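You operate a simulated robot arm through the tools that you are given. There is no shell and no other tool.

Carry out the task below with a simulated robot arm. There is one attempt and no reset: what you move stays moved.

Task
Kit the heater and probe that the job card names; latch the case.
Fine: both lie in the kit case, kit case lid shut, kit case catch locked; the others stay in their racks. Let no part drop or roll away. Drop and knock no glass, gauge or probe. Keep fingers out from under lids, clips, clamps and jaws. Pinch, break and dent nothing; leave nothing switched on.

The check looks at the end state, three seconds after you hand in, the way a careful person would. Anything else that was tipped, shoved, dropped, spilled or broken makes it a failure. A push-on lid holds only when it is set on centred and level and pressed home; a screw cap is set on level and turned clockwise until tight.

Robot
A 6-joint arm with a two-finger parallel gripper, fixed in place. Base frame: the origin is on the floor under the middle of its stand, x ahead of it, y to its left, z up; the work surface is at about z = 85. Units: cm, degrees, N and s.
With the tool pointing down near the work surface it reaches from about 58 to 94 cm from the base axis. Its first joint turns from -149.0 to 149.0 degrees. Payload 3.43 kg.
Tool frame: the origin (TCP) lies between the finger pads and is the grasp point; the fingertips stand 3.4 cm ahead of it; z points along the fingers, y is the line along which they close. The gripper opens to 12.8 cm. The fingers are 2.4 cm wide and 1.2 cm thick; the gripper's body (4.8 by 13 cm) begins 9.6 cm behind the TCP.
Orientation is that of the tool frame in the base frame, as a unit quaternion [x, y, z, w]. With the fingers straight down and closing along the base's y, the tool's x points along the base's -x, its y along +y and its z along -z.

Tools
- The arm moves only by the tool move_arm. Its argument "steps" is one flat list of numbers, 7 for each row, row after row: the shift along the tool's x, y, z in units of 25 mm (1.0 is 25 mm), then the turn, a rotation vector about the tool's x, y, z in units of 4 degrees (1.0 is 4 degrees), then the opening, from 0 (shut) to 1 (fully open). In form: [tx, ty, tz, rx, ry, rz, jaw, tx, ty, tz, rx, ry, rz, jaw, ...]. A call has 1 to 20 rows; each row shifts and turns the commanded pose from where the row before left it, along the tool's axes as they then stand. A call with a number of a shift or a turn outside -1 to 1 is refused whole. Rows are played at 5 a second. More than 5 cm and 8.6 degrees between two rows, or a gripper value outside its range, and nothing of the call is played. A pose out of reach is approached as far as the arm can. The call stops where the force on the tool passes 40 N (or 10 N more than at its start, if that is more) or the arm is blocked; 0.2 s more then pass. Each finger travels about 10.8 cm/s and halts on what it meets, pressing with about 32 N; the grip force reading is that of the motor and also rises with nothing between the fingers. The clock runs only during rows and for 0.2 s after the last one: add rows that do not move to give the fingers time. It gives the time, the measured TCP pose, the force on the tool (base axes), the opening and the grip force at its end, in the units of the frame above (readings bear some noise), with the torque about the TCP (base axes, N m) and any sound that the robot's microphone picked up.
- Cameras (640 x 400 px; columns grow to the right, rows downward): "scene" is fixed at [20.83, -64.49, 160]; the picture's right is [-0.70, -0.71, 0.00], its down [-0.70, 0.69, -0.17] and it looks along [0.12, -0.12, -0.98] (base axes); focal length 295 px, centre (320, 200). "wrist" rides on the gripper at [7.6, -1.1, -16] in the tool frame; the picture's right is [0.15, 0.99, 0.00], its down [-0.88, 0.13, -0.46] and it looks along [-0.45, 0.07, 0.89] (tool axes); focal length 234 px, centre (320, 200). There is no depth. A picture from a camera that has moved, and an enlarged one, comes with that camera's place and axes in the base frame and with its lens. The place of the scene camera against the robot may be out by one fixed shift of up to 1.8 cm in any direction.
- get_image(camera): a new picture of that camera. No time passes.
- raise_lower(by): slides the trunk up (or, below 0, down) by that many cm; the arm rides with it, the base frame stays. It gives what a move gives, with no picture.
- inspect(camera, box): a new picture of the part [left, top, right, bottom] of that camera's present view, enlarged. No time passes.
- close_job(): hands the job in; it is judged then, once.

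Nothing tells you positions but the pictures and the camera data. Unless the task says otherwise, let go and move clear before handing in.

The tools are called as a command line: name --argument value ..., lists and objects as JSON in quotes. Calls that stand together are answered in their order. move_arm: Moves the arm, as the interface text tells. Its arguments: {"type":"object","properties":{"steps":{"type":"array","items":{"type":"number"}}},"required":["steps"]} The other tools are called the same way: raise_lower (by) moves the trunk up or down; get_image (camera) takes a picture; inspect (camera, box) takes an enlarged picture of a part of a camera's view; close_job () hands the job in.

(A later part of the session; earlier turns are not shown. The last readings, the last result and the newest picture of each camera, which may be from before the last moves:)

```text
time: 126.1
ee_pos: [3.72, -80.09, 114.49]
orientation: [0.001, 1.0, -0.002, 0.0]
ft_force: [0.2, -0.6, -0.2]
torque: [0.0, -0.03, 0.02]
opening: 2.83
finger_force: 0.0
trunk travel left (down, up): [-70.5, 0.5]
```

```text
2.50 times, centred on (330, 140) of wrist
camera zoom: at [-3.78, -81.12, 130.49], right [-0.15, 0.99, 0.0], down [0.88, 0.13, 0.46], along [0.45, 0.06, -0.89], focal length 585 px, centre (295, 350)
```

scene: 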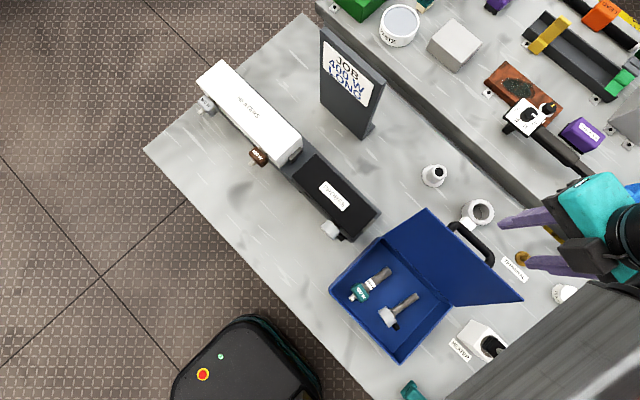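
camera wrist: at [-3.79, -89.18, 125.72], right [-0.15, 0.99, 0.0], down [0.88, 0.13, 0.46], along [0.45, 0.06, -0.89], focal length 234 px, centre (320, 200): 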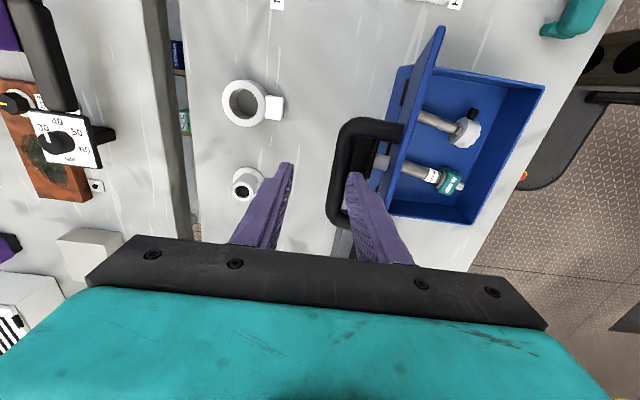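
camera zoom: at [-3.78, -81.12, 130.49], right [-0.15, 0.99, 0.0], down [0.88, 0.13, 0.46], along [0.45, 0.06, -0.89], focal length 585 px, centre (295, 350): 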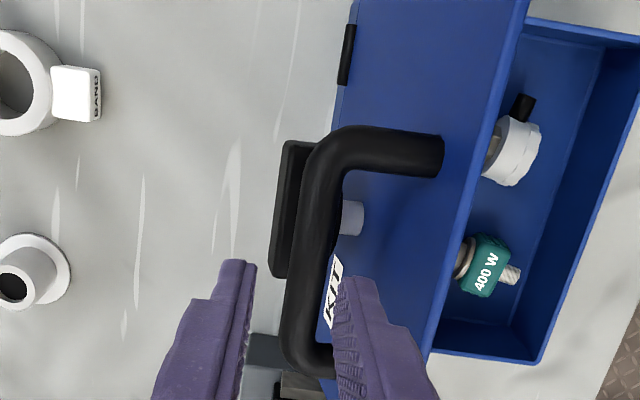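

move_arm --steps '[0, 0.17, 0, 0, 0, 0, 0.22, 0, 0.166, 0, 0, 0, 0, 0.22, 0, 0, 0.4, 0, 0, 0, 0.22, 0, 0, 0.4, 0, 0, 0, 0.22, 0, 0, 0.4, 0, 0, 0, 0.22, 0, 0, 0, 0, 0, 0, 0.22]'

inspect --camera "wrist" --box '[220, 60, 440, 220]'

```text
time: 127.5
ee_pos: [3.81, -79.16, 111.48]
orientation: [0.0, 1.0, -0.001, 0.0]
ft_force: [-0.2, 0.1, -0.4]
torque: [0.0, -0.01, -0.01]
opening: 2.81
finger_force: 0.1
trunk travel left (down, up): [-70.5, 0.5]
```

```text
2.50 times, centred on (330, 140) of wrist
camera zoom: at [-3.76, -80.2, 127.45], right [-0.15, 0.99, 0.0], down [0.88, 0.13, 0.46], along [0.45, 0.06, -0.89], focal length 585 px, centre (295, 350)
```

zoom: 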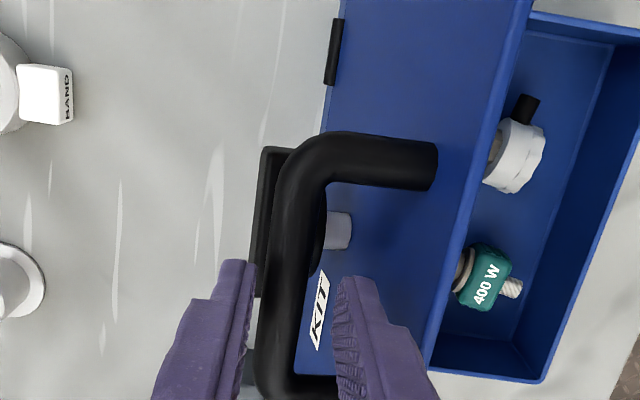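

move_arm --steps '[0, 0, 0.3, 0, 0, 0, 0.22, 0, 0, 0.3, 0, 0, 0, 0.22, 0, 0, 0.3, 0, 0, 0, 0.22, 0, 0, 0.3, 0, 0, 0, 0.22, 0, 0, 0.25, 0, 0, 0, 0.22, 0, 0, 0, 0, 0, 0, 0.22]'

inspect --camera "wrist" --box '[220, 60, 440, 220]'

inspect --camera "scene" --box '[310, 180, 540, 380]'

```text
time: 128.9
ee_pos: [3.77, -79.23, 107.82]
orientation: [-0.001, 1.0, -0.002, 0.0]
ft_force: [-0.2, 0.2, -0.2]
torque: [0.0, -0.01, 0.0]
opening: 2.8
finger_force: 0.0
trunk travel left (down, up): [-70.5, 0.5]
```

```text
2.50 times, centred on (330, 140) of wrist
camera zoom: at [-3.73, -80.22, 123.89], right [-0.15, 0.99, 0.0], down [0.88, 0.13, 0.46], along [0.45, 0.06, -0.89], focal length 585 px, centre (295, 350)
```

zoom: 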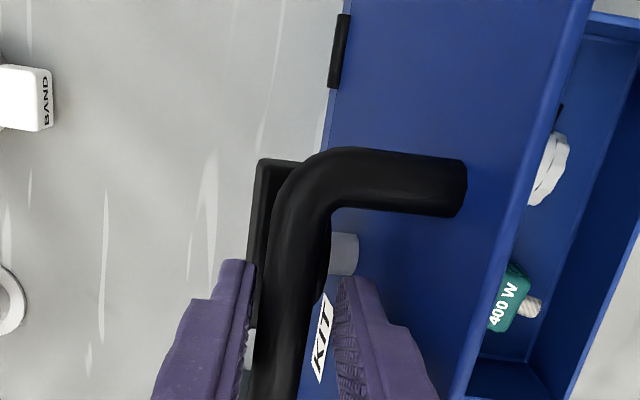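

```text
2.00 times, centred on (425, 280) of scene
camera zoom: at [20.83, -64.49, 160.0], right [-0.7, -0.71, 0.0], down [-0.7, 0.69, -0.17], along [0.12, -0.12, -0.98], focal length 590 px, centre (110, 40)
```

zoom: 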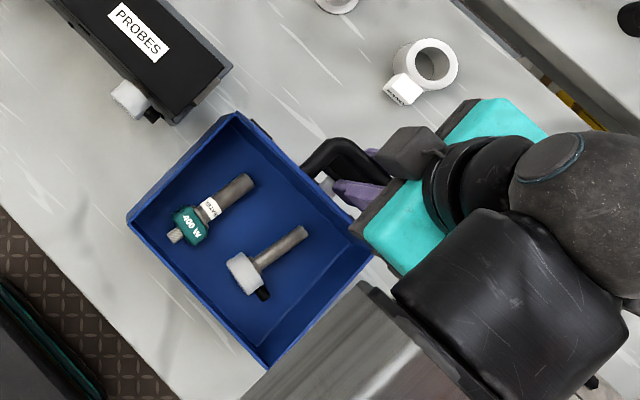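

The bar is between the fingers with no contact force. I'll close to a loose cage around the bar and begin swinging the lid forward along its arc.

move_arm --steps '[0, 0, 0, 0, 0, 0, 0.19, 0, 0, 0, 0, 0, 0, 0.165, 0, 0, 0, 0, 0, 0, 0.16, 0, 0, 0, 0, 0, 0, 0.16]'

```text
time: 129.9
ee_pos: [3.85, -79.15, 107.94]
orientation: [0.0, 1.0, -0.002, 0.001]
ft_force: [0.6, -0.7, 0.7]
torque: [0.01, -0.01, 0.0]
opening: 2.05
finger_force: 0.5
trunk travel left (down, up): [-70.5, 0.5]
```

move_arm --steps '[0, 0.31, -0.018, 0, 0, 0, 0.16, 0, 0.32, -0.018, 0, 0, 0, 0.16, 0, 0.245, 0.01, 0, 0, 0, 0.16, 0, 0.245, 0.01, 0, 0, 0, 0.16, 0, 0.245, 0.034, 0, 0, 0, 0.16, 0, 0.245, 0.034, 0, 0, 0, 0.16, 0, 0, 0, 0, 0, 0, 0.16]'

inspect --camera "wrist" --box '[220, 60, 440, 220]'

inspect --camera "scene" --box '[310, 180, 540, 380]'

```text
time: 131.5
ee_pos: [3.72, -75.12, 107.61]
orientation: [0.0, 1.0, -0.001, 0.0]
ft_force: [-0.3, -0.9, 0.6]
torque: [0.03, -0.01, 0.01]
opening: 2.07
finger_force: 0.4
trunk travel left (down, up): [-70.5, 0.5]
```

```text
2.50 times, centred on (330, 140) of wrist
camera zoom: at [-3.79, -76.17, 123.7], right [-0.15, 0.99, 0.0], down [0.88, 0.13, 0.46], along [0.45, 0.06, -0.89], focal length 585 px, centre (295, 350)
```

zoom: 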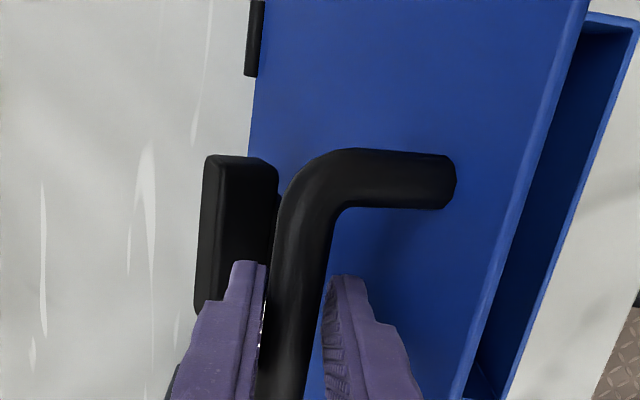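

```text
2.00 times, centred on (425, 280) of scene
camera zoom: at [20.83, -64.49, 160.0], right [-0.7, -0.71, 0.0], down [-0.7, 0.69, -0.17], along [0.12, -0.12, -0.98], focal length 590 px, centre (110, 40)
```

zoom: 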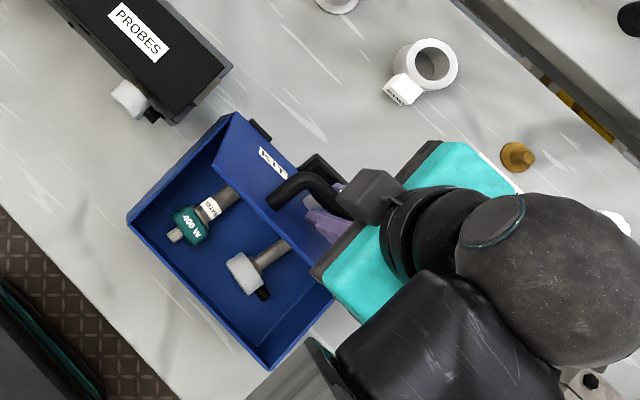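

The lid follows with almost no force. I'll continue down the arc.

move_arm --steps '[0, 0.242, 0.052, 0, 0, 0, 0.16, 0, 0.242, 0.052, 0, 0, 0, 0.16, 0, 0.236, 0.074, 0, 0, 0, 0.16, 0, 0.236, 0.074, 0, 0, 0, 0.16, 0, 0.228, 0.096, 0, 0, 0, 0.16, 0, 0.228, 0.096, 0, 0, 0, 0.16, 0, 0, 0, 0, 0, 0, 0.16]'

inspect --camera "wrist" --box '[220, 60, 440, 220]'

inspect --camera "scene" --box '[310, 180, 540, 380]'

```text
time: 133.1
ee_pos: [3.78, -71.53, 106.43]
orientation: [0.0, 1.0, -0.002, 0.0]
ft_force: [0.2, 1.1, 0.6]
torque: [0.0, 0.0, 0.0]
opening: 2.05
finger_force: 0.0
trunk travel left (down, up): [-70.5, 0.5]
```

```text
2.50 times, centred on (330, 140) of wrist
camera zoom: at [-3.8, -72.67, 122.51], right [-0.15, 0.99, 0.0], down [0.88, 0.13, 0.46], along [0.45, 0.06, -0.89], focal length 585 px, centre (295, 350)
```

zoom: 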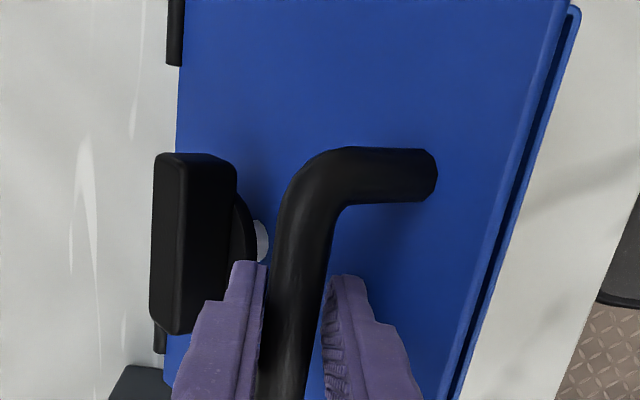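

```text
2.00 times, centred on (425, 280) of scene
camera zoom: at [20.83, -64.49, 160.0], right [-0.7, -0.71, 0.0], down [-0.7, 0.69, -0.17], along [0.12, -0.12, -0.98], focal length 590 px, centre (110, 40)
```

zoom: 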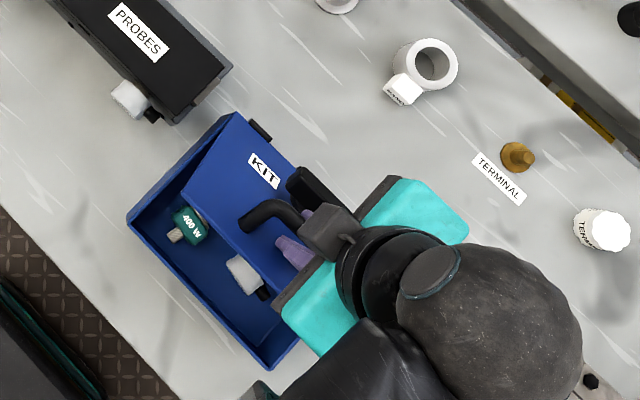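

The lid is at about 47°. The rear fingertip is passing near the knob, so I'll carry the bar a little nearer the tips and then continue down the arc.

move_arm --steps '[0, 0, -0.28, 0, 0, 0, 0.16, 0, 0.218, 0.114, 0, 0, 0, 0.16, 0, 0.218, 0.114, 0, 0, 0, 0.16, 0, 0.21, 0.132, 0, 0, 0, 0.16, 0, 0.21, 0.132, 0, 0, 0, 0.16, 0, 0, 0, 0, 0, 0, 0.16]'

inspect --camera "wrist" --box '[220, 60, 440, 220]'

inspect --camera "scene" --box '[310, 180, 540, 380]'

```text
time: 134.5
ee_pos: [3.78, -69.45, 105.94]
orientation: [-0.001, 1.0, -0.002, 0.0]
ft_force: [0.9, -0.2, 0.4]
torque: [0.0, -0.04, 0.03]
opening: 2.02
finger_force: 0.1
trunk travel left (down, up): [-70.5, 0.5]
```

```text
2.50 times, centred on (330, 140) of wrist
camera zoom: at [-3.77, -70.56, 122.01], right [-0.15, 0.99, 0.0], down [0.88, 0.13, 0.46], along [0.45, 0.06, -0.89], focal length 585 px, centre (295, 350)
```

zoom: 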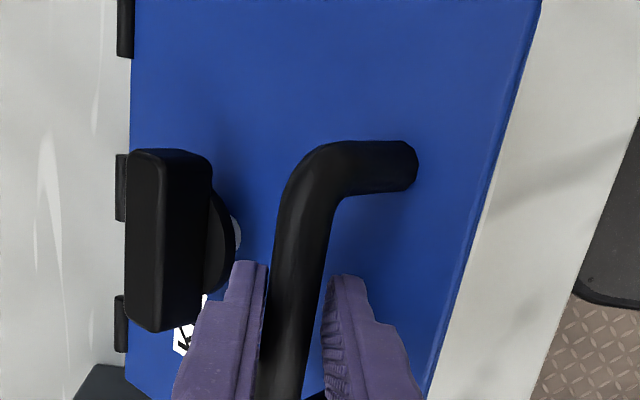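

```text
2.00 times, centred on (425, 280) of scene
camera zoom: at [20.83, -64.49, 160.0], right [-0.7, -0.71, 0.0], down [-0.7, 0.69, -0.17], along [0.12, -0.12, -0.98], focal length 590 px, centre (110, 40)
```

zoom: 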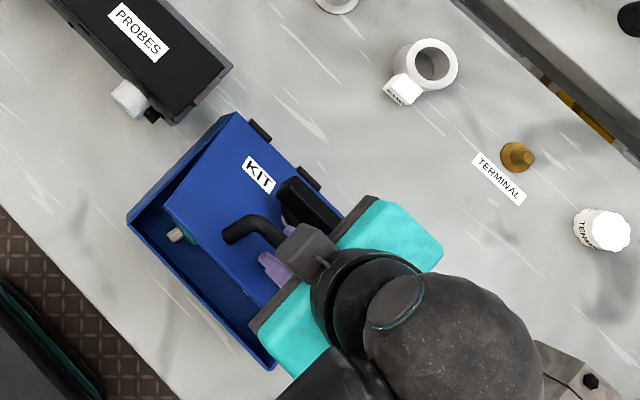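

move_arm --steps '[0, 0.196, 0.152, 0, 0, 0, 0.16, 0, 0.196, 0.152, 0, 0, 0, 0.16, 0, 0.182, 0.166, 0, 0, 0, 0.16, 0, 0.182, 0.166, 0, 0, 0, 0.16, 0, 0, 0, 0, 0, 0, 0.16]'

inspect --camera "wrist" --box '[220, 60, 440, 220]'

inspect --camera "scene" --box '[310, 180, 540, 380]'

```text
time: 135.7
ee_pos: [3.67, -67.83, 104.44]
orientation: [0.0, 1.0, -0.001, 0.001]
ft_force: [-0.4, 1.1, 0.7]
torque: [0.0, -0.01, 0.0]
opening: 2.07
finger_force: 0.1
trunk travel left (down, up): [-70.5, 0.5]
```

```text
2.50 times, centred on (330, 140) of wrist
camera zoom: at [-3.87, -68.73, 120.46], right [-0.15, 0.99, 0.0], down [0.88, 0.13, 0.46], along [0.45, 0.06, -0.89], focal length 585 px, centre (295, 350)
```

zoom: 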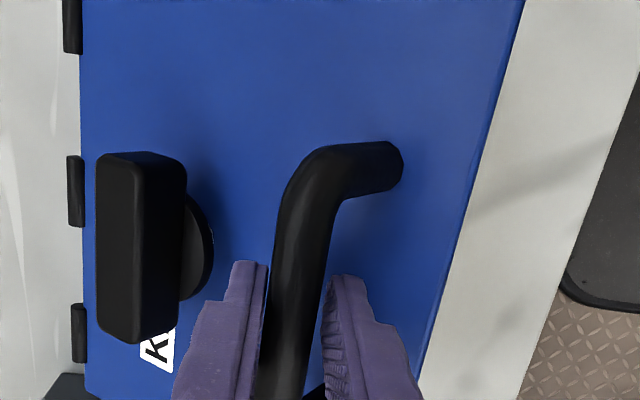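

```text
2.00 times, centred on (425, 280) of scene
camera zoom: at [20.83, -64.49, 160.0], right [-0.7, -0.71, 0.0], down [-0.7, 0.69, -0.17], along [0.12, -0.12, -0.98], focal length 590 px, centre (110, 40)
```

zoom: 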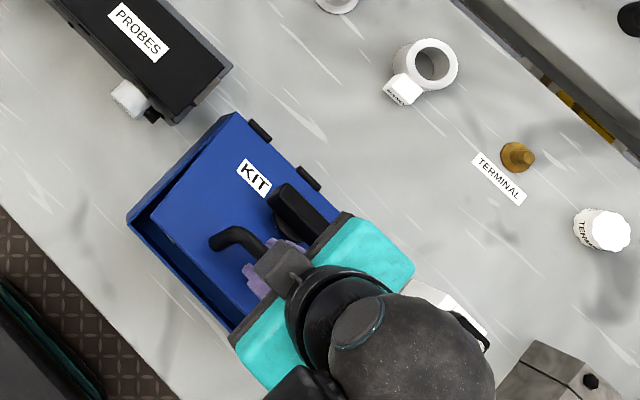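

move_arm --steps '[0, 0.166, 0.182, 0, 0, 0, 0.16, 0, 0.166, 0.182, 0, 0, 0, 0.16, 0, 0.152, 0.196, 0, 0, 0, 0.16, 0, 0.152, 0.196, 0, 0, 0, 0.16, 0, 0, 0, 0, 0, 0, 0.16]'

inspect --camera "wrist" --box '[220, 60, 440, 220]'

inspect --camera "scene" --box '[310, 180, 540, 380]'

```text
time: 136.9
ee_pos: [3.91, -66.14, 102.54]
orientation: [-0.001, 1.0, -0.002, 0.0]
ft_force: [1.1, -0.8, 0.1]
torque: [0.01, -0.03, -0.01]
opening: 2.05
finger_force: 0.2
trunk travel left (down, up): [-70.5, 0.5]
```

```text
2.50 times, centred on (330, 140) of wrist
camera zoom: at [-3.78, -67.13, 118.58], right [-0.15, 0.99, 0.0], down [0.88, 0.13, 0.46], along [0.45, 0.06, -0.89], focal length 585 px, centre (295, 350)
```

zoom: 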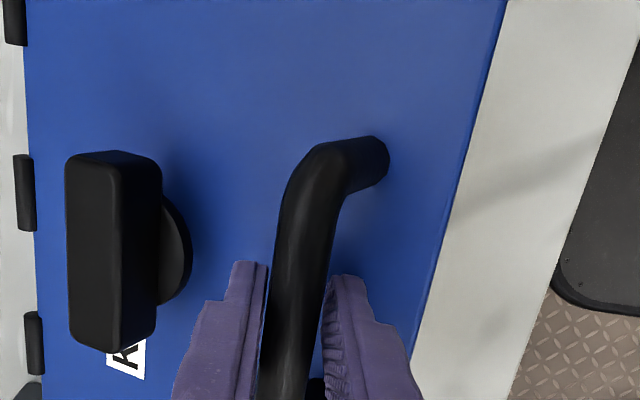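

```text
2.00 times, centred on (425, 280) of scene
camera zoom: at [20.83, -64.49, 160.0], right [-0.7, -0.71, 0.0], down [-0.7, 0.69, -0.17], along [0.12, -0.12, -0.98], focal length 590 px, centre (110, 40)
```

zoom: 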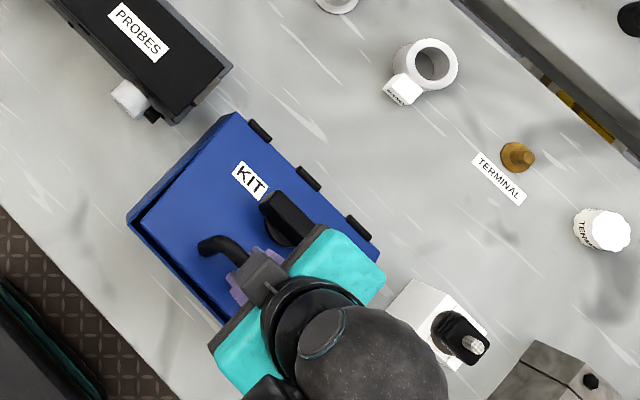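

move_arm --steps '[0, 0.132, 0.208, 0, 0, 0, 0.16, 0, 0.132, 0.208, 0, 0, 0, 0.16, 0, 0.114, 0.22, 0, 0, 0, 0.16, 0, 0, 0, 0, 0, 0, 0.16]'

inspect --camera "wrist" --box '[220, 60, 440, 220]'

inspect --camera "scene" --box '[310, 180, 540, 380]'

```text
time: 137.9
ee_pos: [3.74, -65.14, 100.83]
orientation: [0.0, 1.0, -0.001, 0.0]
ft_force: [-0.2, 0.7, 0.0]
torque: [-0.01, 0.0, -0.01]
opening: 2.03
finger_force: 0.1
trunk travel left (down, up): [-70.5, 0.5]
```

```text
2.50 times, centred on (330, 140) of wrist
camera zoom: at [-3.79, -66.22, 116.92], right [-0.15, 0.99, 0.0], down [0.88, 0.13, 0.46], along [0.45, 0.06, -0.89], focal length 585 px, centre (295, 350)
```

zoom: 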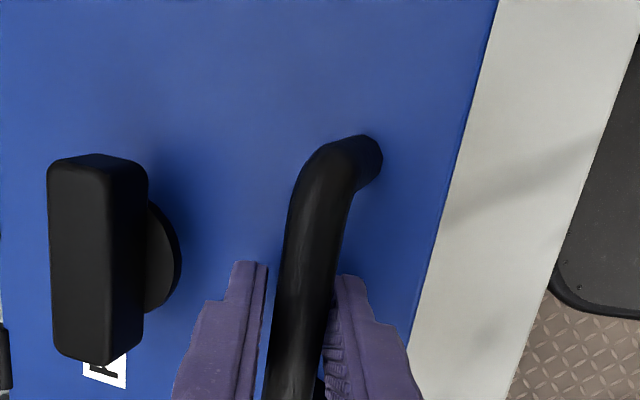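

```text
2.00 times, centred on (425, 280) of scene
camera zoom: at [20.83, -64.49, 160.0], right [-0.7, -0.71, 0.0], down [-0.7, 0.69, -0.17], along [0.12, -0.12, -0.98], focal length 590 px, centre (110, 40)
```

zoom: 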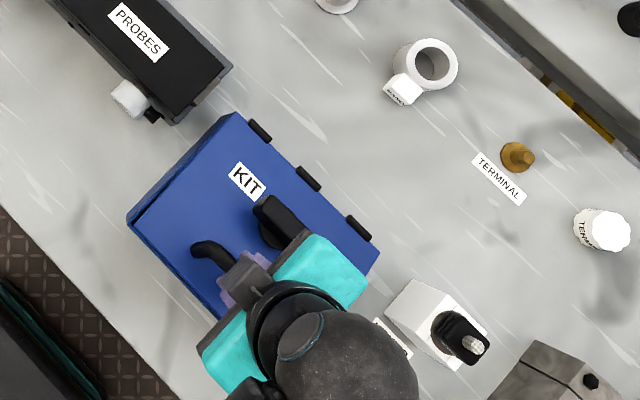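

move_arm --steps '[0, 0.057, 0.11, 0, 0, 0, 0.16, 0, 0.057, 0.11, 0, 0, 0, 0.16, 0, 0.048, 0.114, 0, 0, 0, 0.16, 0, 0.048, 0.114, 0, 0, 0, 0.16, 0, 0, 0, 0, 0, 0, 0.16]'

inspect --camera "scene" --box '[310, 180, 540, 380]'

inspect --camera "wrist" --box '[220, 60, 440, 220]'

```text
time: 139.1
ee_pos: [3.72, -64.55, 99.72]
orientation: [0.0, 1.0, -0.002, 0.0]
ft_force: [0.4, -0.7, 0.7]
torque: [0.0, 0.0, 0.03]
opening: 2.05
finger_force: 0.0
trunk travel left (down, up): [-70.5, 0.5]
```

```text
2.00 times, centred on (425, 280) of scene
camera zoom: at [20.83, -64.49, 160.0], right [-0.7, -0.71, 0.0], down [-0.7, 0.69, -0.17], along [0.12, -0.12, -0.98], focal length 590 px, centre (110, 40)
```

zoom: 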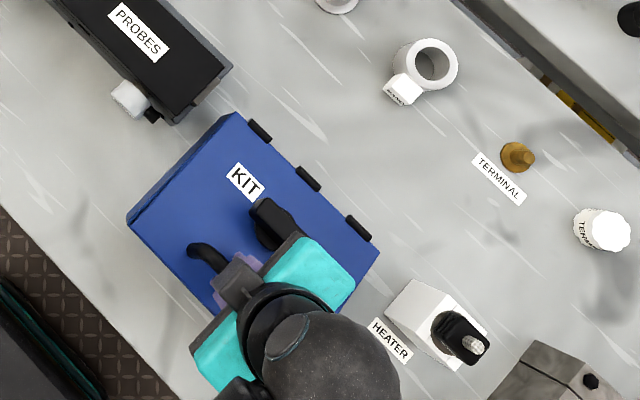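

```text
2.50 times, centred on (330, 140) of wrist
camera zoom: at [-3.74, -65.64, 115.78], right [-0.15, 0.99, 0.0], down [0.88, 0.13, 0.46], along [0.45, 0.06, -0.89], focal length 585 px, centre (295, 350)
```

zoom: 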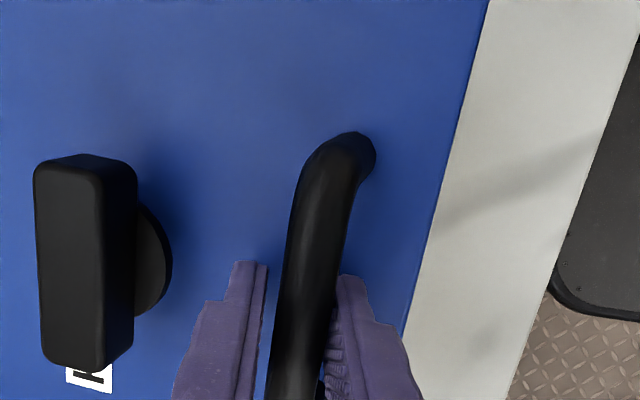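

move_arm --steps '[0, 0.05, 0.1, 0, 0, 0, 0.16, 0, 0.05, 0.1, 0, 0, 0, 0.16, 0, 0.04, 0.06, 0, 0, 0, 0.16, 0, 0, 0, 0, 0, 0, 0.16]'

inspect --camera "wrist" --box '[220, 60, 440, 220]'

inspect --camera "scene" --box '[340, 220, 440, 340]'

```text
time: 140.1
ee_pos: [3.72, -64.36, 98.93]
orientation: [0.0, 1.0, -0.001, -0.001]
ft_force: [0.5, 0.2, -0.5]
torque: [0.04, 0.02, -0.02]
opening: 2.05
finger_force: 0.0
trunk travel left (down, up): [-70.5, 0.5]
```

```text
2.50 times, centred on (330, 140) of wrist
camera zoom: at [-3.78, -65.39, 115.15], right [-0.15, 0.99, 0.0], down [0.88, 0.13, 0.46], along [0.45, 0.06, -0.89], focal length 585 px, centre (295, 350)
```

zoom: 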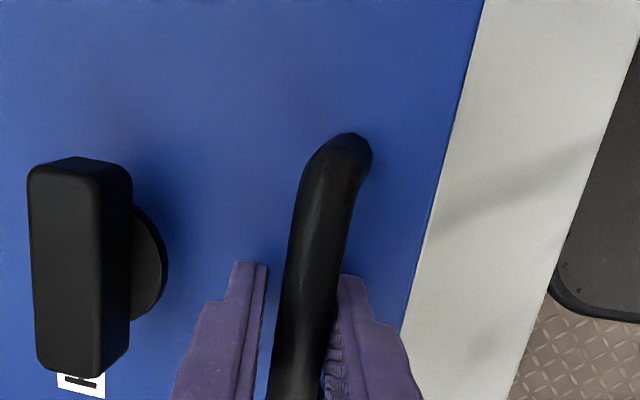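

```text
3.33 times, centred on (390, 280) of scene
camera zoom: at [20.83, -64.49, 160.0], right [-0.7, -0.71, 0.0], down [-0.7, 0.69, -0.17], along [0.12, -0.12, -0.98], focal length 983 px, centre (87, -67)
```

zoom: 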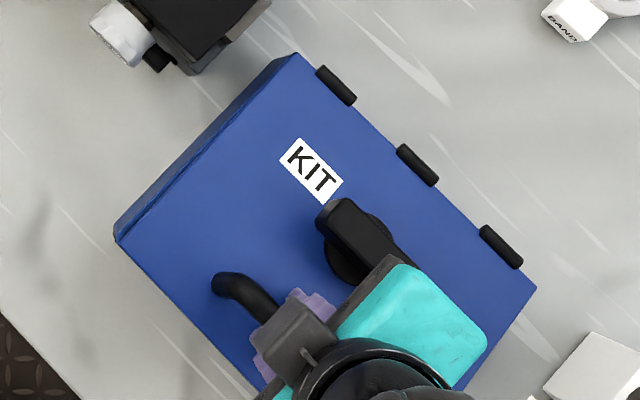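

The lid looks closed or almost closed. I'll open slightly, rise clear of the bar, and look at the seam.

move_arm --steps '[0, 0, 0, 0, 0, 0, 0.19, 0, 0, 0, 0, 0, 0, 0.22, 0, 0, -0.3, 0, 0, 0, 0.22, 0, 0, -0.6, 0, 0, 0, 0.22, 0, 0, -0.8, 0, 0, 0, 0.22, 0, 0, -0.8, 0, 0, 0, 0.22, 0, 0, -0.8, 0, 0, 0, 0.22, 0, 0, -0.8, 0, 0, 0, 0.22]'

get_image --camera "wrist"

get_image --camera "scene"

```text
time: 141.9
ee_pos: [3.87, -64.18, 109.35]
orientation: [0.001, 1.0, -0.001, 0.0]
ft_force: [-0.8, 0.5, 0.5]
torque: [0.03, -0.01, 0.02]
opening: 2.85
finger_force: 0.0
trunk travel left (down, up): [-70.5, 0.5]
```

```text
taken
camera wrist: at [-3.75, -65.26, 125.4], right [-0.15, 0.99, 0.0], down [0.88, 0.13, 0.46], along [0.45, 0.06, -0.89], focal length 234 px, centre (320, 200)
```

wrist: 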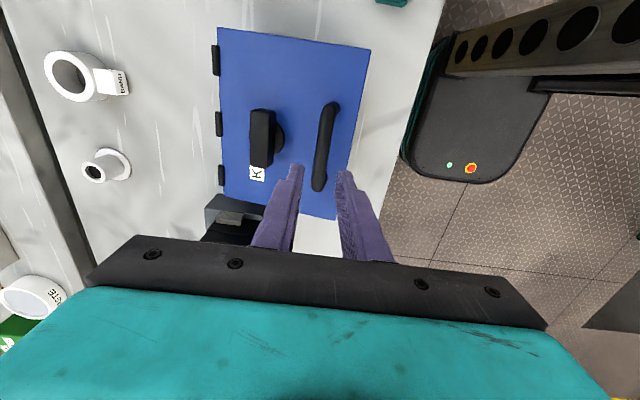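

```text
taken
```

scene: 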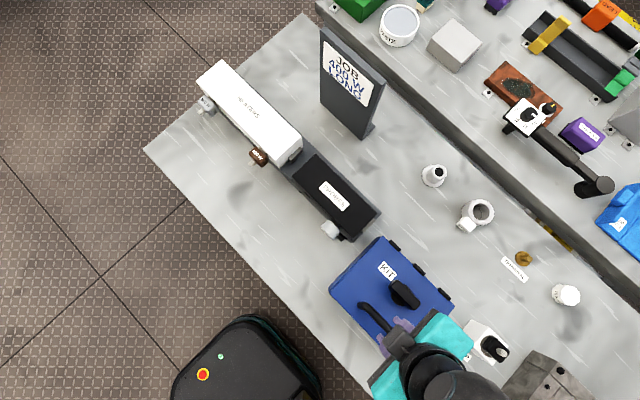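

inspect --camera "wrist" --box '[200, 20, 390, 230]'

inspect --camera "scene" --box '[320, 225, 470, 345]'

```text
1.90 times, centred on (295, 125) of wrist
camera zoom: at [-3.75, -65.26, 125.4], right [-0.15, 0.99, 0.0], down [0.88, 0.13, 0.46], along [0.45, 0.06, -0.89], focal length 446 px, centre (368, 343)
```

zoom: 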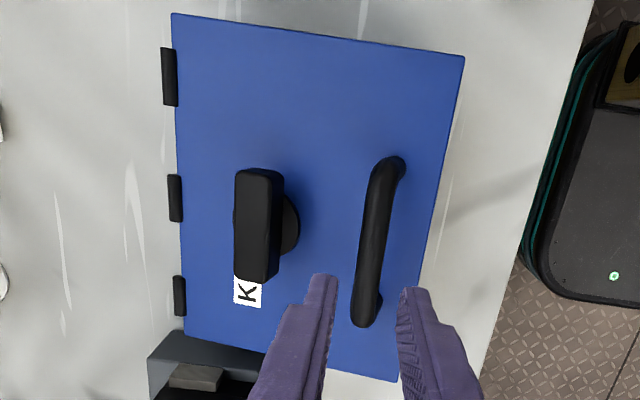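

```text
3.33 times, centred on (395, 285) of scene
camera zoom: at [20.83, -64.49, 160.0], right [-0.7, -0.71, 0.0], down [-0.7, 0.69, -0.17], along [0.12, -0.12, -0.98], focal length 983 px, centre (70, -83)
```

zoom: 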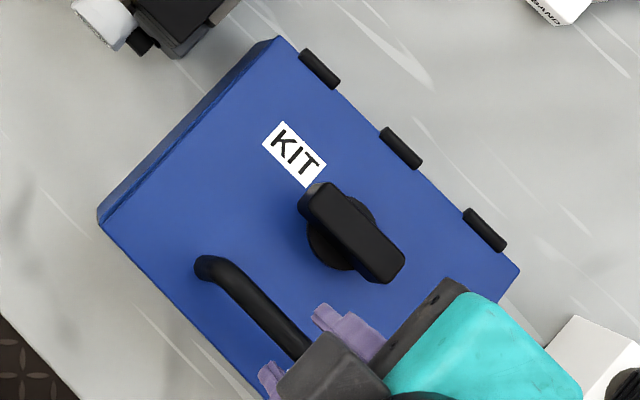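

inspect --camera "wrist" --box '[235, 90, 305, 190]'

inspect --camera "scene" --box '[380, 265, 425, 315]'

```text
4.00 times, centred on (270, 140) of wrist
camera zoom: at [-3.75, -65.26, 125.4], right [-0.15, 0.99, 0.0], down [0.88, 0.13, 0.46], along [0.45, 0.06, -0.89], focal length 937 px, centre (520, 440)
```

zoom: 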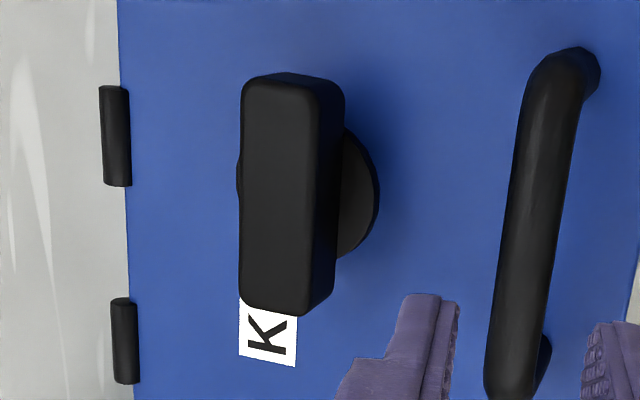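

```text
8.00 times, centred on (402, 290) of scene
camera zoom: at [20.83, -64.49, 160.0], right [-0.7, -0.71, 0.0], down [-0.7, 0.69, -0.17], along [0.12, -0.12, -0.98], focal length 2359 px, centre (-340, -520)
```

zoom: 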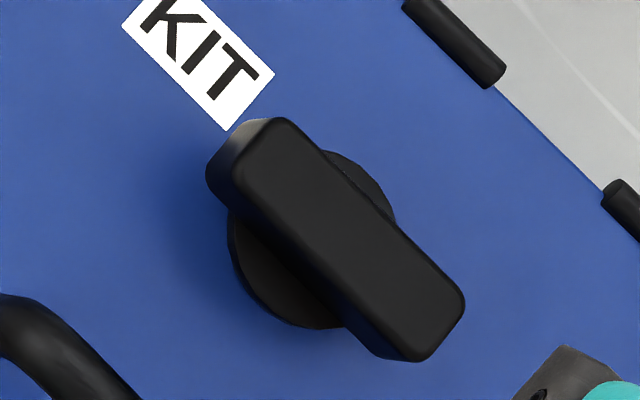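

The lid is down. The catch is a T-knob centred near (3.6, -71.4), with its grip along x. I'll move above it, open the fingers and check alignment.

move_arm --steps '[0.03, -0.7, 0, 0, 0, 0, 0.3, 0.03, -0.75, 0, 0, 0, 0, 0.33, 0.03, -0.75, 0, 0, 0, 0, 0.33, 0.02, -0.68, 0, 0, 0, 0, 0.33, 0, 0, 0.8, 0, 0, 0, 0.33, 0, 0, 0.8, 0, 0, 0, 0.33, 0, 0, 0.6, 0, 0, 0, 0.33, 0, 0, 0, 0, 0, 0, 0.33]'

get_image --camera "wrist"

inspect --camera "wrist" --box '[220, 80, 440, 240]'

```text
time: 143.7
ee_pos: [3.36, -71.39, 103.94]
orientation: [0.0, 1.0, -0.002, 0.001]
ft_force: [0.0, -0.4, 0.0]
torque: [-0.01, 0.0, -0.01]
opening: 4.19
finger_force: 0.1
trunk travel left (down, up): [-70.5, 0.5]
```

```text
taken
camera wrist: at [-4.08, -72.5, 119.91], right [-0.15, 0.99, 0.0], down [0.88, 0.13, 0.46], along [0.45, 0.06, -0.89], focal length 234 px, centre (320, 200)
```

wrist: 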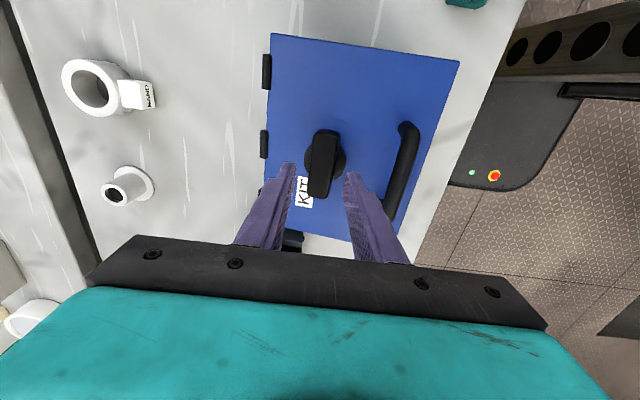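

```text
2.50 times, centred on (330, 160) of wrist
camera zoom: at [-4.08, -72.5, 119.91], right [-0.15, 0.99, 0.0], down [0.88, 0.13, 0.46], along [0.45, 0.06, -0.89], focal length 585 px, centre (295, 300)
```

zoom: 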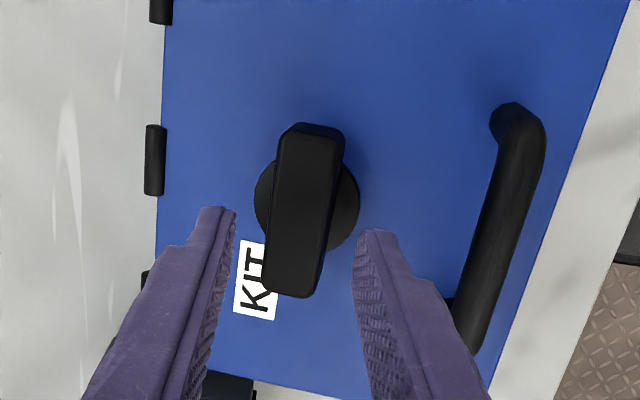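

move_arm --steps '[-0.1, 0.16, 0, 0, 0, 0, 0.33, 0, 0, 0.5, 0, 0, 0, 0.33, 0, 0, 0.5, 0, 0, 0, 0.33, 0, 0, 0.5, 0, 0, 0, 0.33, 0, 0, 0, 0, 0, 0, 0.33]'

inspect --camera "wrist" --box '[220, 80, 440, 240]'

```text
time: 144.9
ee_pos: [3.79, -71.06, 100.13]
orientation: [0.001, 1.0, -0.002, -0.001]
ft_force: [0.0, -0.7, 0.4]
torque: [0.01, 0.02, 0.01]
opening: 4.23
finger_force: 0.0
trunk travel left (down, up): [-70.5, 0.5]
```

```text
2.50 times, centred on (330, 160) of wrist
camera zoom: at [-3.82, -72.16, 116.18], right [-0.15, 0.99, 0.0], down [0.88, 0.13, 0.46], along [0.45, 0.06, -0.89], focal length 585 px, centre (295, 300)
```

zoom: 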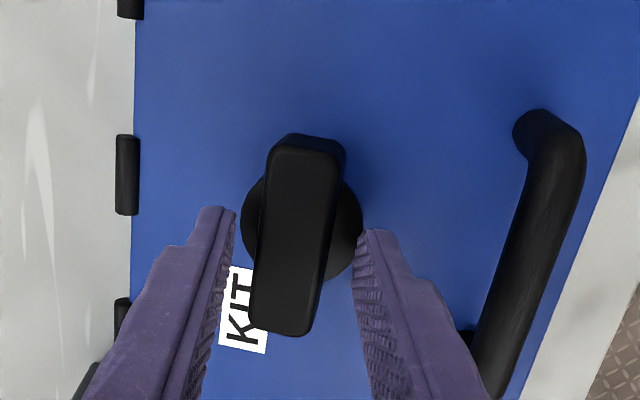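

move_arm --steps '[0.04, 0, 0.2, 0, 0, 0, 0.33, 0, 0, 0.2, 0, 0, 0, 0.33, 0, 0, 0, 0, 0, 0, 0.33]'

move_arm --steps '[0, 0, 0.08, 0, 0, 0, 0.33, 0, 0, 0, 0, 0, 0, 0.33]'

move_arm --steps '[0, 0, 0.08, 0, 0, 0, 0.33, 0, 0, 0, 0, 0, 0, 0.33]'

inspect --camera "wrist" --box '[220, 80, 440, 240]'

```text
time: 145.7
ee_pos: [3.43, -71.08, 99.16]
orientation: [0.0, 1.0, -0.001, 0.0]
ft_force: [-0.2, -0.3, -0.3]
torque: [0.01, -0.01, 0.0]
opening: 4.23
finger_force: 0.0
trunk travel left (down, up): [-70.5, 0.5]
```

```text
time: 146.3
ee_pos: [3.6, -71.1, 98.97]
orientation: [0.0, 1.0, -0.002, 0.0]
ft_force: [0.0, 0.0, 0.1]
torque: [0.0, -0.02, 0.01]
opening: 4.23
finger_force: 0.0
trunk travel left (down, up): [-70.5, 0.5]
```

```text
time: 146.9
ee_pos: [3.59, -71.1, 98.76]
orientation: [0.0, 1.0, -0.002, 0.0]
ft_force: [0.1, -0.2, 0.9]
torque: [-0.02, 0.0, 0.0]
opening: 4.22
finger_force: 0.0
trunk travel left (down, up): [-70.5, 0.5]
```

```text
2.50 times, centred on (330, 160) of wrist
camera zoom: at [-3.98, -72.12, 114.77], right [-0.15, 0.99, 0.0], down [0.88, 0.13, 0.46], along [0.45, 0.06, -0.89], focal length 585 px, centre (295, 300)
```

zoom: 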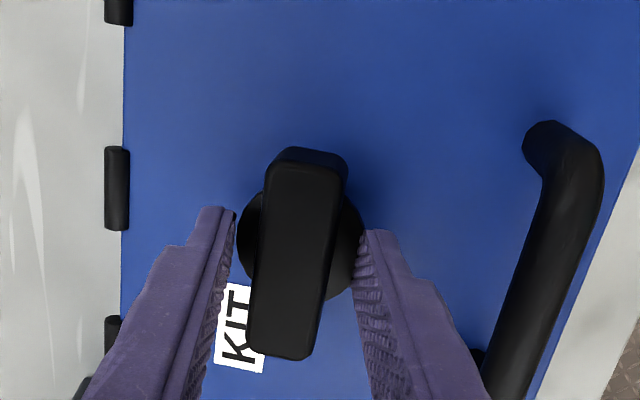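

The fingertips are level with the knob's grip. I'll close on it.

move_arm --steps '[0, 0, 0, 0, 0, 0, 0.27, 0, 0, 0, 0, 0, 0, 0.22, 0, 0, 0, 0, 0, 0, 0.19, 0, 0, 0, 0, 0, 0, 0.16, 0, 0, 0, 0, 0, 0, 0.1, 0, 0, 0, 0, 0, 0, 0.1]'

inspect --camera "wrist" --box '[220, 80, 440, 240]'

```text
time: 148.3
ee_pos: [3.53, -70.87, 98.59]
orientation: [0.0, 1.0, -0.001, 0.0]
ft_force: [-0.3, 8.1, -12.8]
torque: [1.21, -0.05, -0.03]
opening: 2.71
finger_force: 45.4
trunk travel left (down, up): [-70.5, 0.5]
```

```text
2.50 times, centred on (330, 160) of wrist
camera zoom: at [-3.98, -72.09, 114.68], right [-0.15, 0.99, 0.0], down [0.88, 0.13, 0.46], along [0.45, 0.07, -0.89], focal length 585 px, centre (295, 300)
```

zoom: 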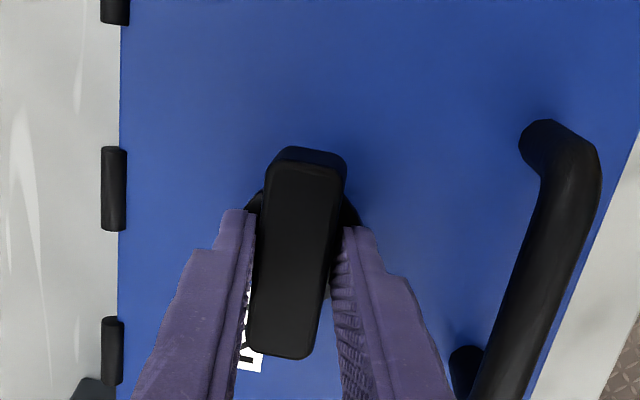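

The grip shows a tilting torque, which suggests the lid isn't fully down yet. I'll release, rise, and press the lid home at its front before turning the catch.

move_arm --steps '[0, 0, 0, 0, 0, 0, 0.25, 0, 0, 0, 0, 0, 0, 0.33, 0, 0, -0.4, 0, 0, 0, 0.33, 0, 0, -0.8, 0, 0, 0, 0.33, 0, 0, -0.8, 0, 0, 0, 0.2, 0, 0, -0.4, 0, 0, 0, 0.0, 0, 0.8, 0, 0, 0, 0, 0.0, 0, 0.8, 0, 0, 0, 0, 0.0, 0, 0.8, 0, 0, 0, 0, 0.0, 0, 0, 0, 0, 0, 0, 0.0]'

get_image --camera "wrist"

inspect --camera "scene" --box '[320, 225, 470, 345]'

```text
time: 150.5
ee_pos: [3.68, -65.01, 104.68]
orientation: [0.0, 1.0, -0.002, 0.0]
ft_force: [0.5, 1.0, 0.0]
torque: [0.0, 0.02, 0.02]
opening: 0.0
finger_force: 32.1
trunk travel left (down, up): [-70.5, 0.5]
```

```text
taken
camera wrist: at [-3.89, -66.07, 120.74], right [-0.15, 0.99, 0.0], down [0.88, 0.13, 0.46], along [0.45, 0.06, -0.89], focal length 234 px, centre (320, 200)
```

wrist: 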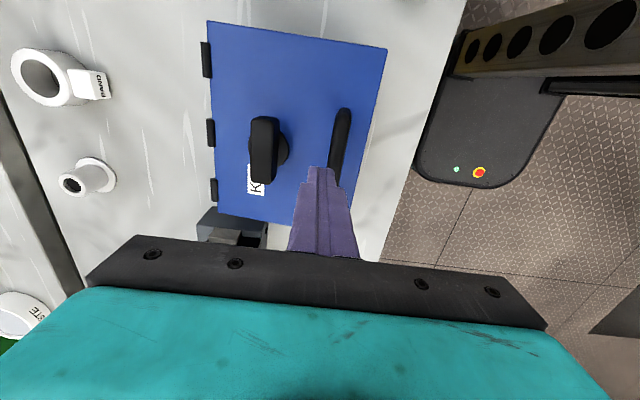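

```text
3.33 times, centred on (395, 285) of scene
camera zoom: at [20.83, -64.49, 160.0], right [-0.7, -0.71, 0.0], down [-0.7, 0.69, -0.17], along [0.12, -0.12, -0.98], focal length 983 px, centre (70, -83)
```

zoom: 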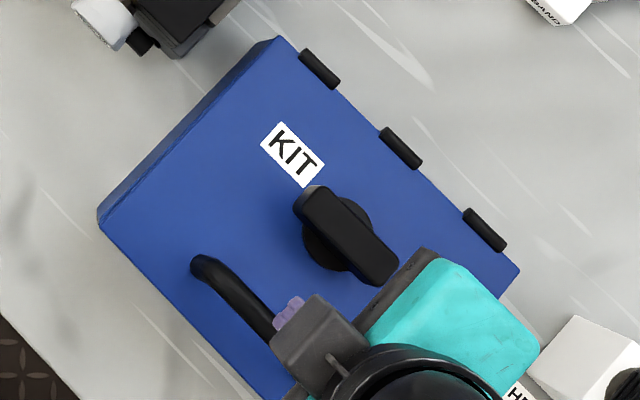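

move_arm --steps '[0, 0.4, 0, 0, 0, 0, 0.0, 0, 0, 0.5, 0, 0, 0, 0.0, 0, 0, 0.5, 0, 0, 0, 0.0, 0, 0, 0.2, 0, 0, 0, 0.0, 0, 0, 0, 0, 0, 0, 0.0]'

inspect --camera "wrist" --box '[220, 80, 440, 240]'

```text
time: 151.7
ee_pos: [3.52, -64.02, 101.49]
orientation: [0.0, 1.0, -0.001, 0.0]
ft_force: [0.6, -0.1, 0.2]
torque: [0.05, -0.01, -0.02]
opening: 0.0
finger_force: 32.1
trunk travel left (down, up): [-70.5, 0.5]
```

```text
2.50 times, centred on (330, 160) of wrist
camera zoom: at [-3.99, -65.1, 117.71], right [-0.15, 0.99, 0.0], down [0.88, 0.13, 0.46], along [0.45, 0.06, -0.89], focal length 585 px, centre (295, 300)
```

zoom: 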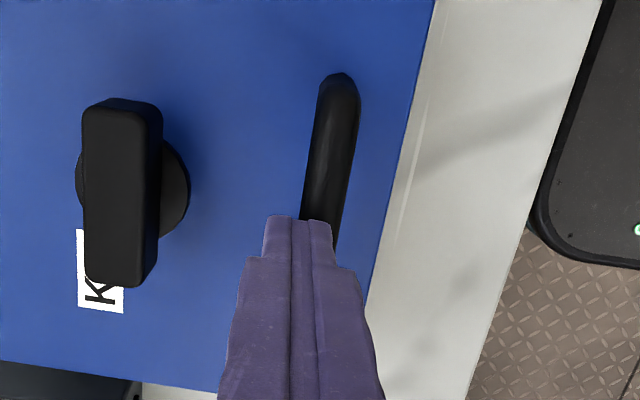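

move_arm --steps '[0, 0.3, 0, 0, 0, 0, 0.0, 0, 0, 0.15, 0, 0, 0, 0.0, 0, 0, 0.15, 0, 0, 0, 0.0, 0, 0, 0, 0, 0, 0, 0.0]'

move_arm --steps '[0, 0, 0.1, 0, 0, 0, 0.0, 0, 0, 0.1, 0, 0, 0, 0.0, 0, 0, 0, 0, 0, 0, 0.0]'

move_arm --steps '[0, 0, 0.1, 0, 0, 0, 0.0, 0, 0, 0.1, 0, 0, 0, 0.0, 0, 0, 0, 0, 0, 0, 0.0]'

```text
time: 152.7
ee_pos: [3.55, -63.33, 100.98]
orientation: [0.001, 1.0, -0.002, 0.0]
ft_force: [0.2, 0.9, -0.1]
torque: [-0.02, 0.0, 0.0]
opening: 0.01
finger_force: 31.8
trunk travel left (down, up): [-70.5, 0.5]
```

```text
time: 153.6
ee_pos: [3.59, -63.17, 100.72]
orientation: [0.0, 1.0, -0.006, 0.0]
ft_force: [0.3, 3.4, 20.7]
torque: [0.18, 0.0, -0.07]
opening: 0.0
finger_force: 31.8
trunk travel left (down, up): [-70.5, 0.5]
stopped in row 3: the force on the tool passed its limit at 41 N (the readings are from after the stop); the commanded pose is now the measured one
```

```text
time: 154.1
ee_pos: [3.6, -63.31, 100.76]
orientation: [0.0, 1.0, -0.008, 0.0]
ft_force: [-0.2, 8.8, 22.9]
torque: [0.32, -0.01, -0.03]
opening: 0.0
finger_force: 31.7
trunk travel left (down, up): [-70.5, 0.5]
stopped in row 2: the force on the tool passed its limit at 44 N (the readings are from after the stop); the commanded pose is now the measured one
```

The bar is hard down (tip at z≈97.35, matching a fully closed lid), so the lid is now shut. I'll go back above the knob and re-check its position.

move_arm --steps '[0, 0, -0.3, 0, 0, 0, 0.0, 0, 0, -0.6, 0, 0, 0, 0.1, 0, 0, -0.6, 0.2, 0, 0, 0.33, 0, -0.8, 0, 0, 0, 0, 0.33, 0, -0.8, 0, 0, 0, 0, 0.33, 0, -0.8, 0, 0, 0, 0, 0.33, 0, -0.6, 0, 0, 0, 0, 0.33, 0, 0, 0, 0, 0, 0, 0.33]'

inspect --camera "wrist" --box '[220, 80, 440, 240]'

inspect --camera "scene" --box '[320, 225, 470, 345]'

```text
time: 155.9
ee_pos: [3.5, -71.01, 104.39]
orientation: [0.0, 1.0, -0.013, 0.001]
ft_force: [0.0, -0.5, -0.3]
torque: [-0.02, -0.01, 0.0]
opening: 4.23
finger_force: 0.1
trunk travel left (down, up): [-70.5, 0.5]
```

```text
2.50 times, centred on (330, 160) of wrist
camera zoom: at [-4.0, -71.7, 120.45], right [-0.15, 0.99, -0.03], down [0.88, 0.14, 0.45], along [0.45, 0.04, -0.89], focal length 585 px, centre (295, 300)
```

zoom: 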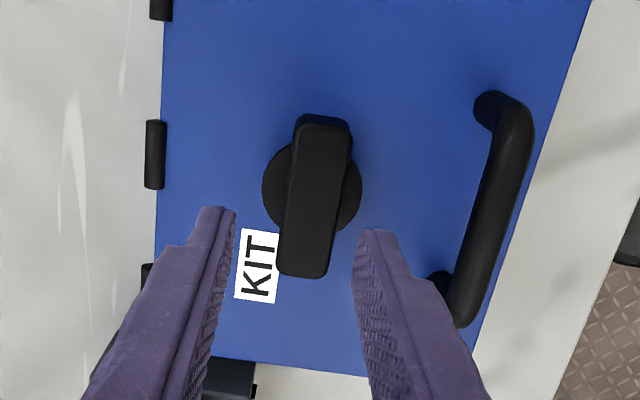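

```text
3.33 times, centred on (395, 285) of scene
camera zoom: at [20.83, -64.49, 160.0], right [-0.7, -0.71, 0.0], down [-0.7, 0.69, -0.17], along [0.12, -0.12, -0.98], focal length 983 px, centre (70, -83)
```

zoom: 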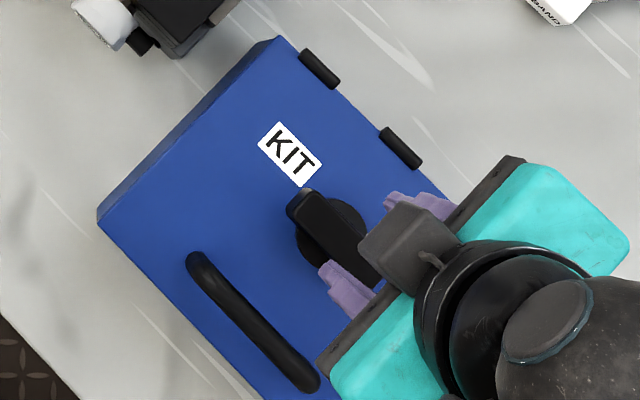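

move_arm --steps '[0.03, 0.2, 0, -0.375, 0, 0, 0.33, 0, 0, 0.6, 0, 0, 0, 0.33, 0, 0, 0.6, 0, 0, 0, 0.33, 0, 0, 0.6, 0, 0, 0, 0.33, 0, 0, 0, 0, 0, 0, 0.33]'

inspect --camera "wrist" --box '[220, 80, 440, 240]'

```text
time: 157.1
ee_pos: [3.47, -70.47, 99.71]
orientation: [0.0, 1.0, 0.0, 0.001]
ft_force: [-0.1, 0.1, -0.1]
torque: [0.01, 0.0, 0.02]
opening: 4.22
finger_force: 0.1
trunk travel left (down, up): [-70.5, 0.5]
```

```text
2.50 times, centred on (330, 160) of wrist
camera zoom: at [-4.11, -71.55, 115.86], right [-0.15, 0.99, 0.0], down [0.88, 0.13, 0.46], along [0.45, 0.07, -0.89], focal length 585 px, centre (295, 300)
```

zoom: 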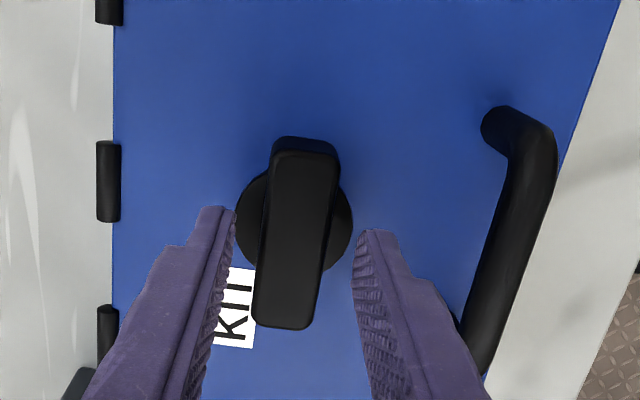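

move_arm --steps '[0.05, 0.02, 0.2, 0, 0, 0, 0.33, 0, 0, 0.2, 0, 0, 0, 0.33, 0, 0, 0.12, 0, 0, 0, 0.33, 0, 0, 0, 0, 0, 0, 0.33]'

inspect --camera "wrist" --box '[220, 80, 440, 240]'

```text
time: 158.1
ee_pos: [3.47, -70.4, 98.55]
orientation: [0.0, 1.0, 0.0, 0.0]
ft_force: [-0.2, 0.0, 0.2]
torque: [0.0, 0.0, 0.06]
opening: 4.23
finger_force: 0.0
trunk travel left (down, up): [-70.5, 0.5]
```

```text
2.50 times, centred on (330, 160) of wrist
camera zoom: at [-4.19, -71.52, 114.61], right [-0.15, 0.99, 0.0], down [0.88, 0.13, 0.46], along [0.45, 0.07, -0.89], focal length 585 px, centre (295, 300)
```

zoom: 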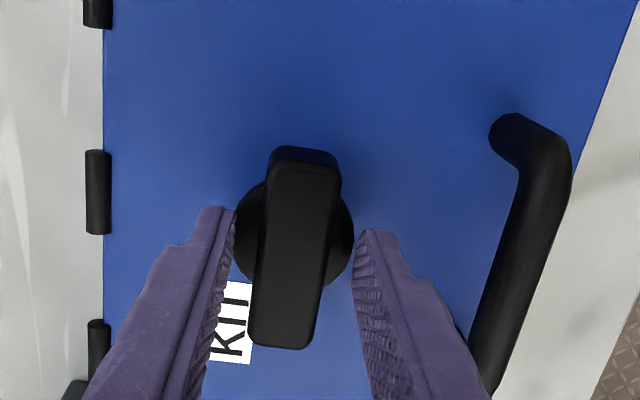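

move_arm --steps '[0, 0, 0, 0, 0, 0, 0.27, 0, 0, 0, 0, 0, 0, 0.22, 0, 0, 0, 0, 0, 0, 0.19, 0, 0, 0, 0, 0, 0, 0.16, 0, 0, 0, 0, 0, 0, 0.1, 0, 0, 0, 0, 0, 0, 0.1]'

inspect --camera "wrist" --box '[220, 80, 440, 240]'

```text
time: 159.5
ee_pos: [3.34, -70.42, 98.51]
orientation: [0.0, 1.0, -0.001, 0.0]
ft_force: [0.3, -8.9, 2.2]
torque: [-0.29, 0.04, -0.04]
opening: 2.36
finger_force: 45.0
trunk travel left (down, up): [-70.5, 0.5]
```

```text
2.50 times, centred on (330, 160) of wrist
camera zoom: at [-4.19, -71.6, 114.6], right [-0.15, 0.99, 0.0], down [0.88, 0.13, 0.46], along [0.45, 0.07, -0.89], focal length 585 px, centre (295, 300)
```

zoom: 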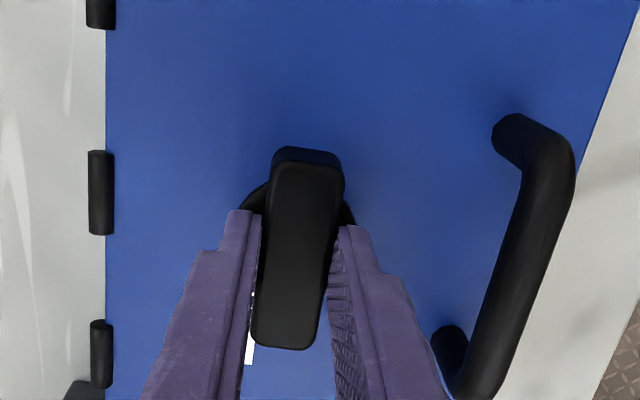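

move_arm --steps '[0, -0.03, 0, 0, 0, 0, 0.1, 0, 0, 0, 0, 0, 0, 0.1]'

```text
time: 160.1
ee_pos: [3.33, -70.51, 98.64]
orientation: [0.0, 1.0, 0.0, 0.0]
ft_force: [-0.3, -5.5, -0.7]
torque: [-0.36, 0.04, -0.01]
opening: 2.38
finger_force: 44.8
trunk travel left (down, up): [-70.5, 0.5]
```

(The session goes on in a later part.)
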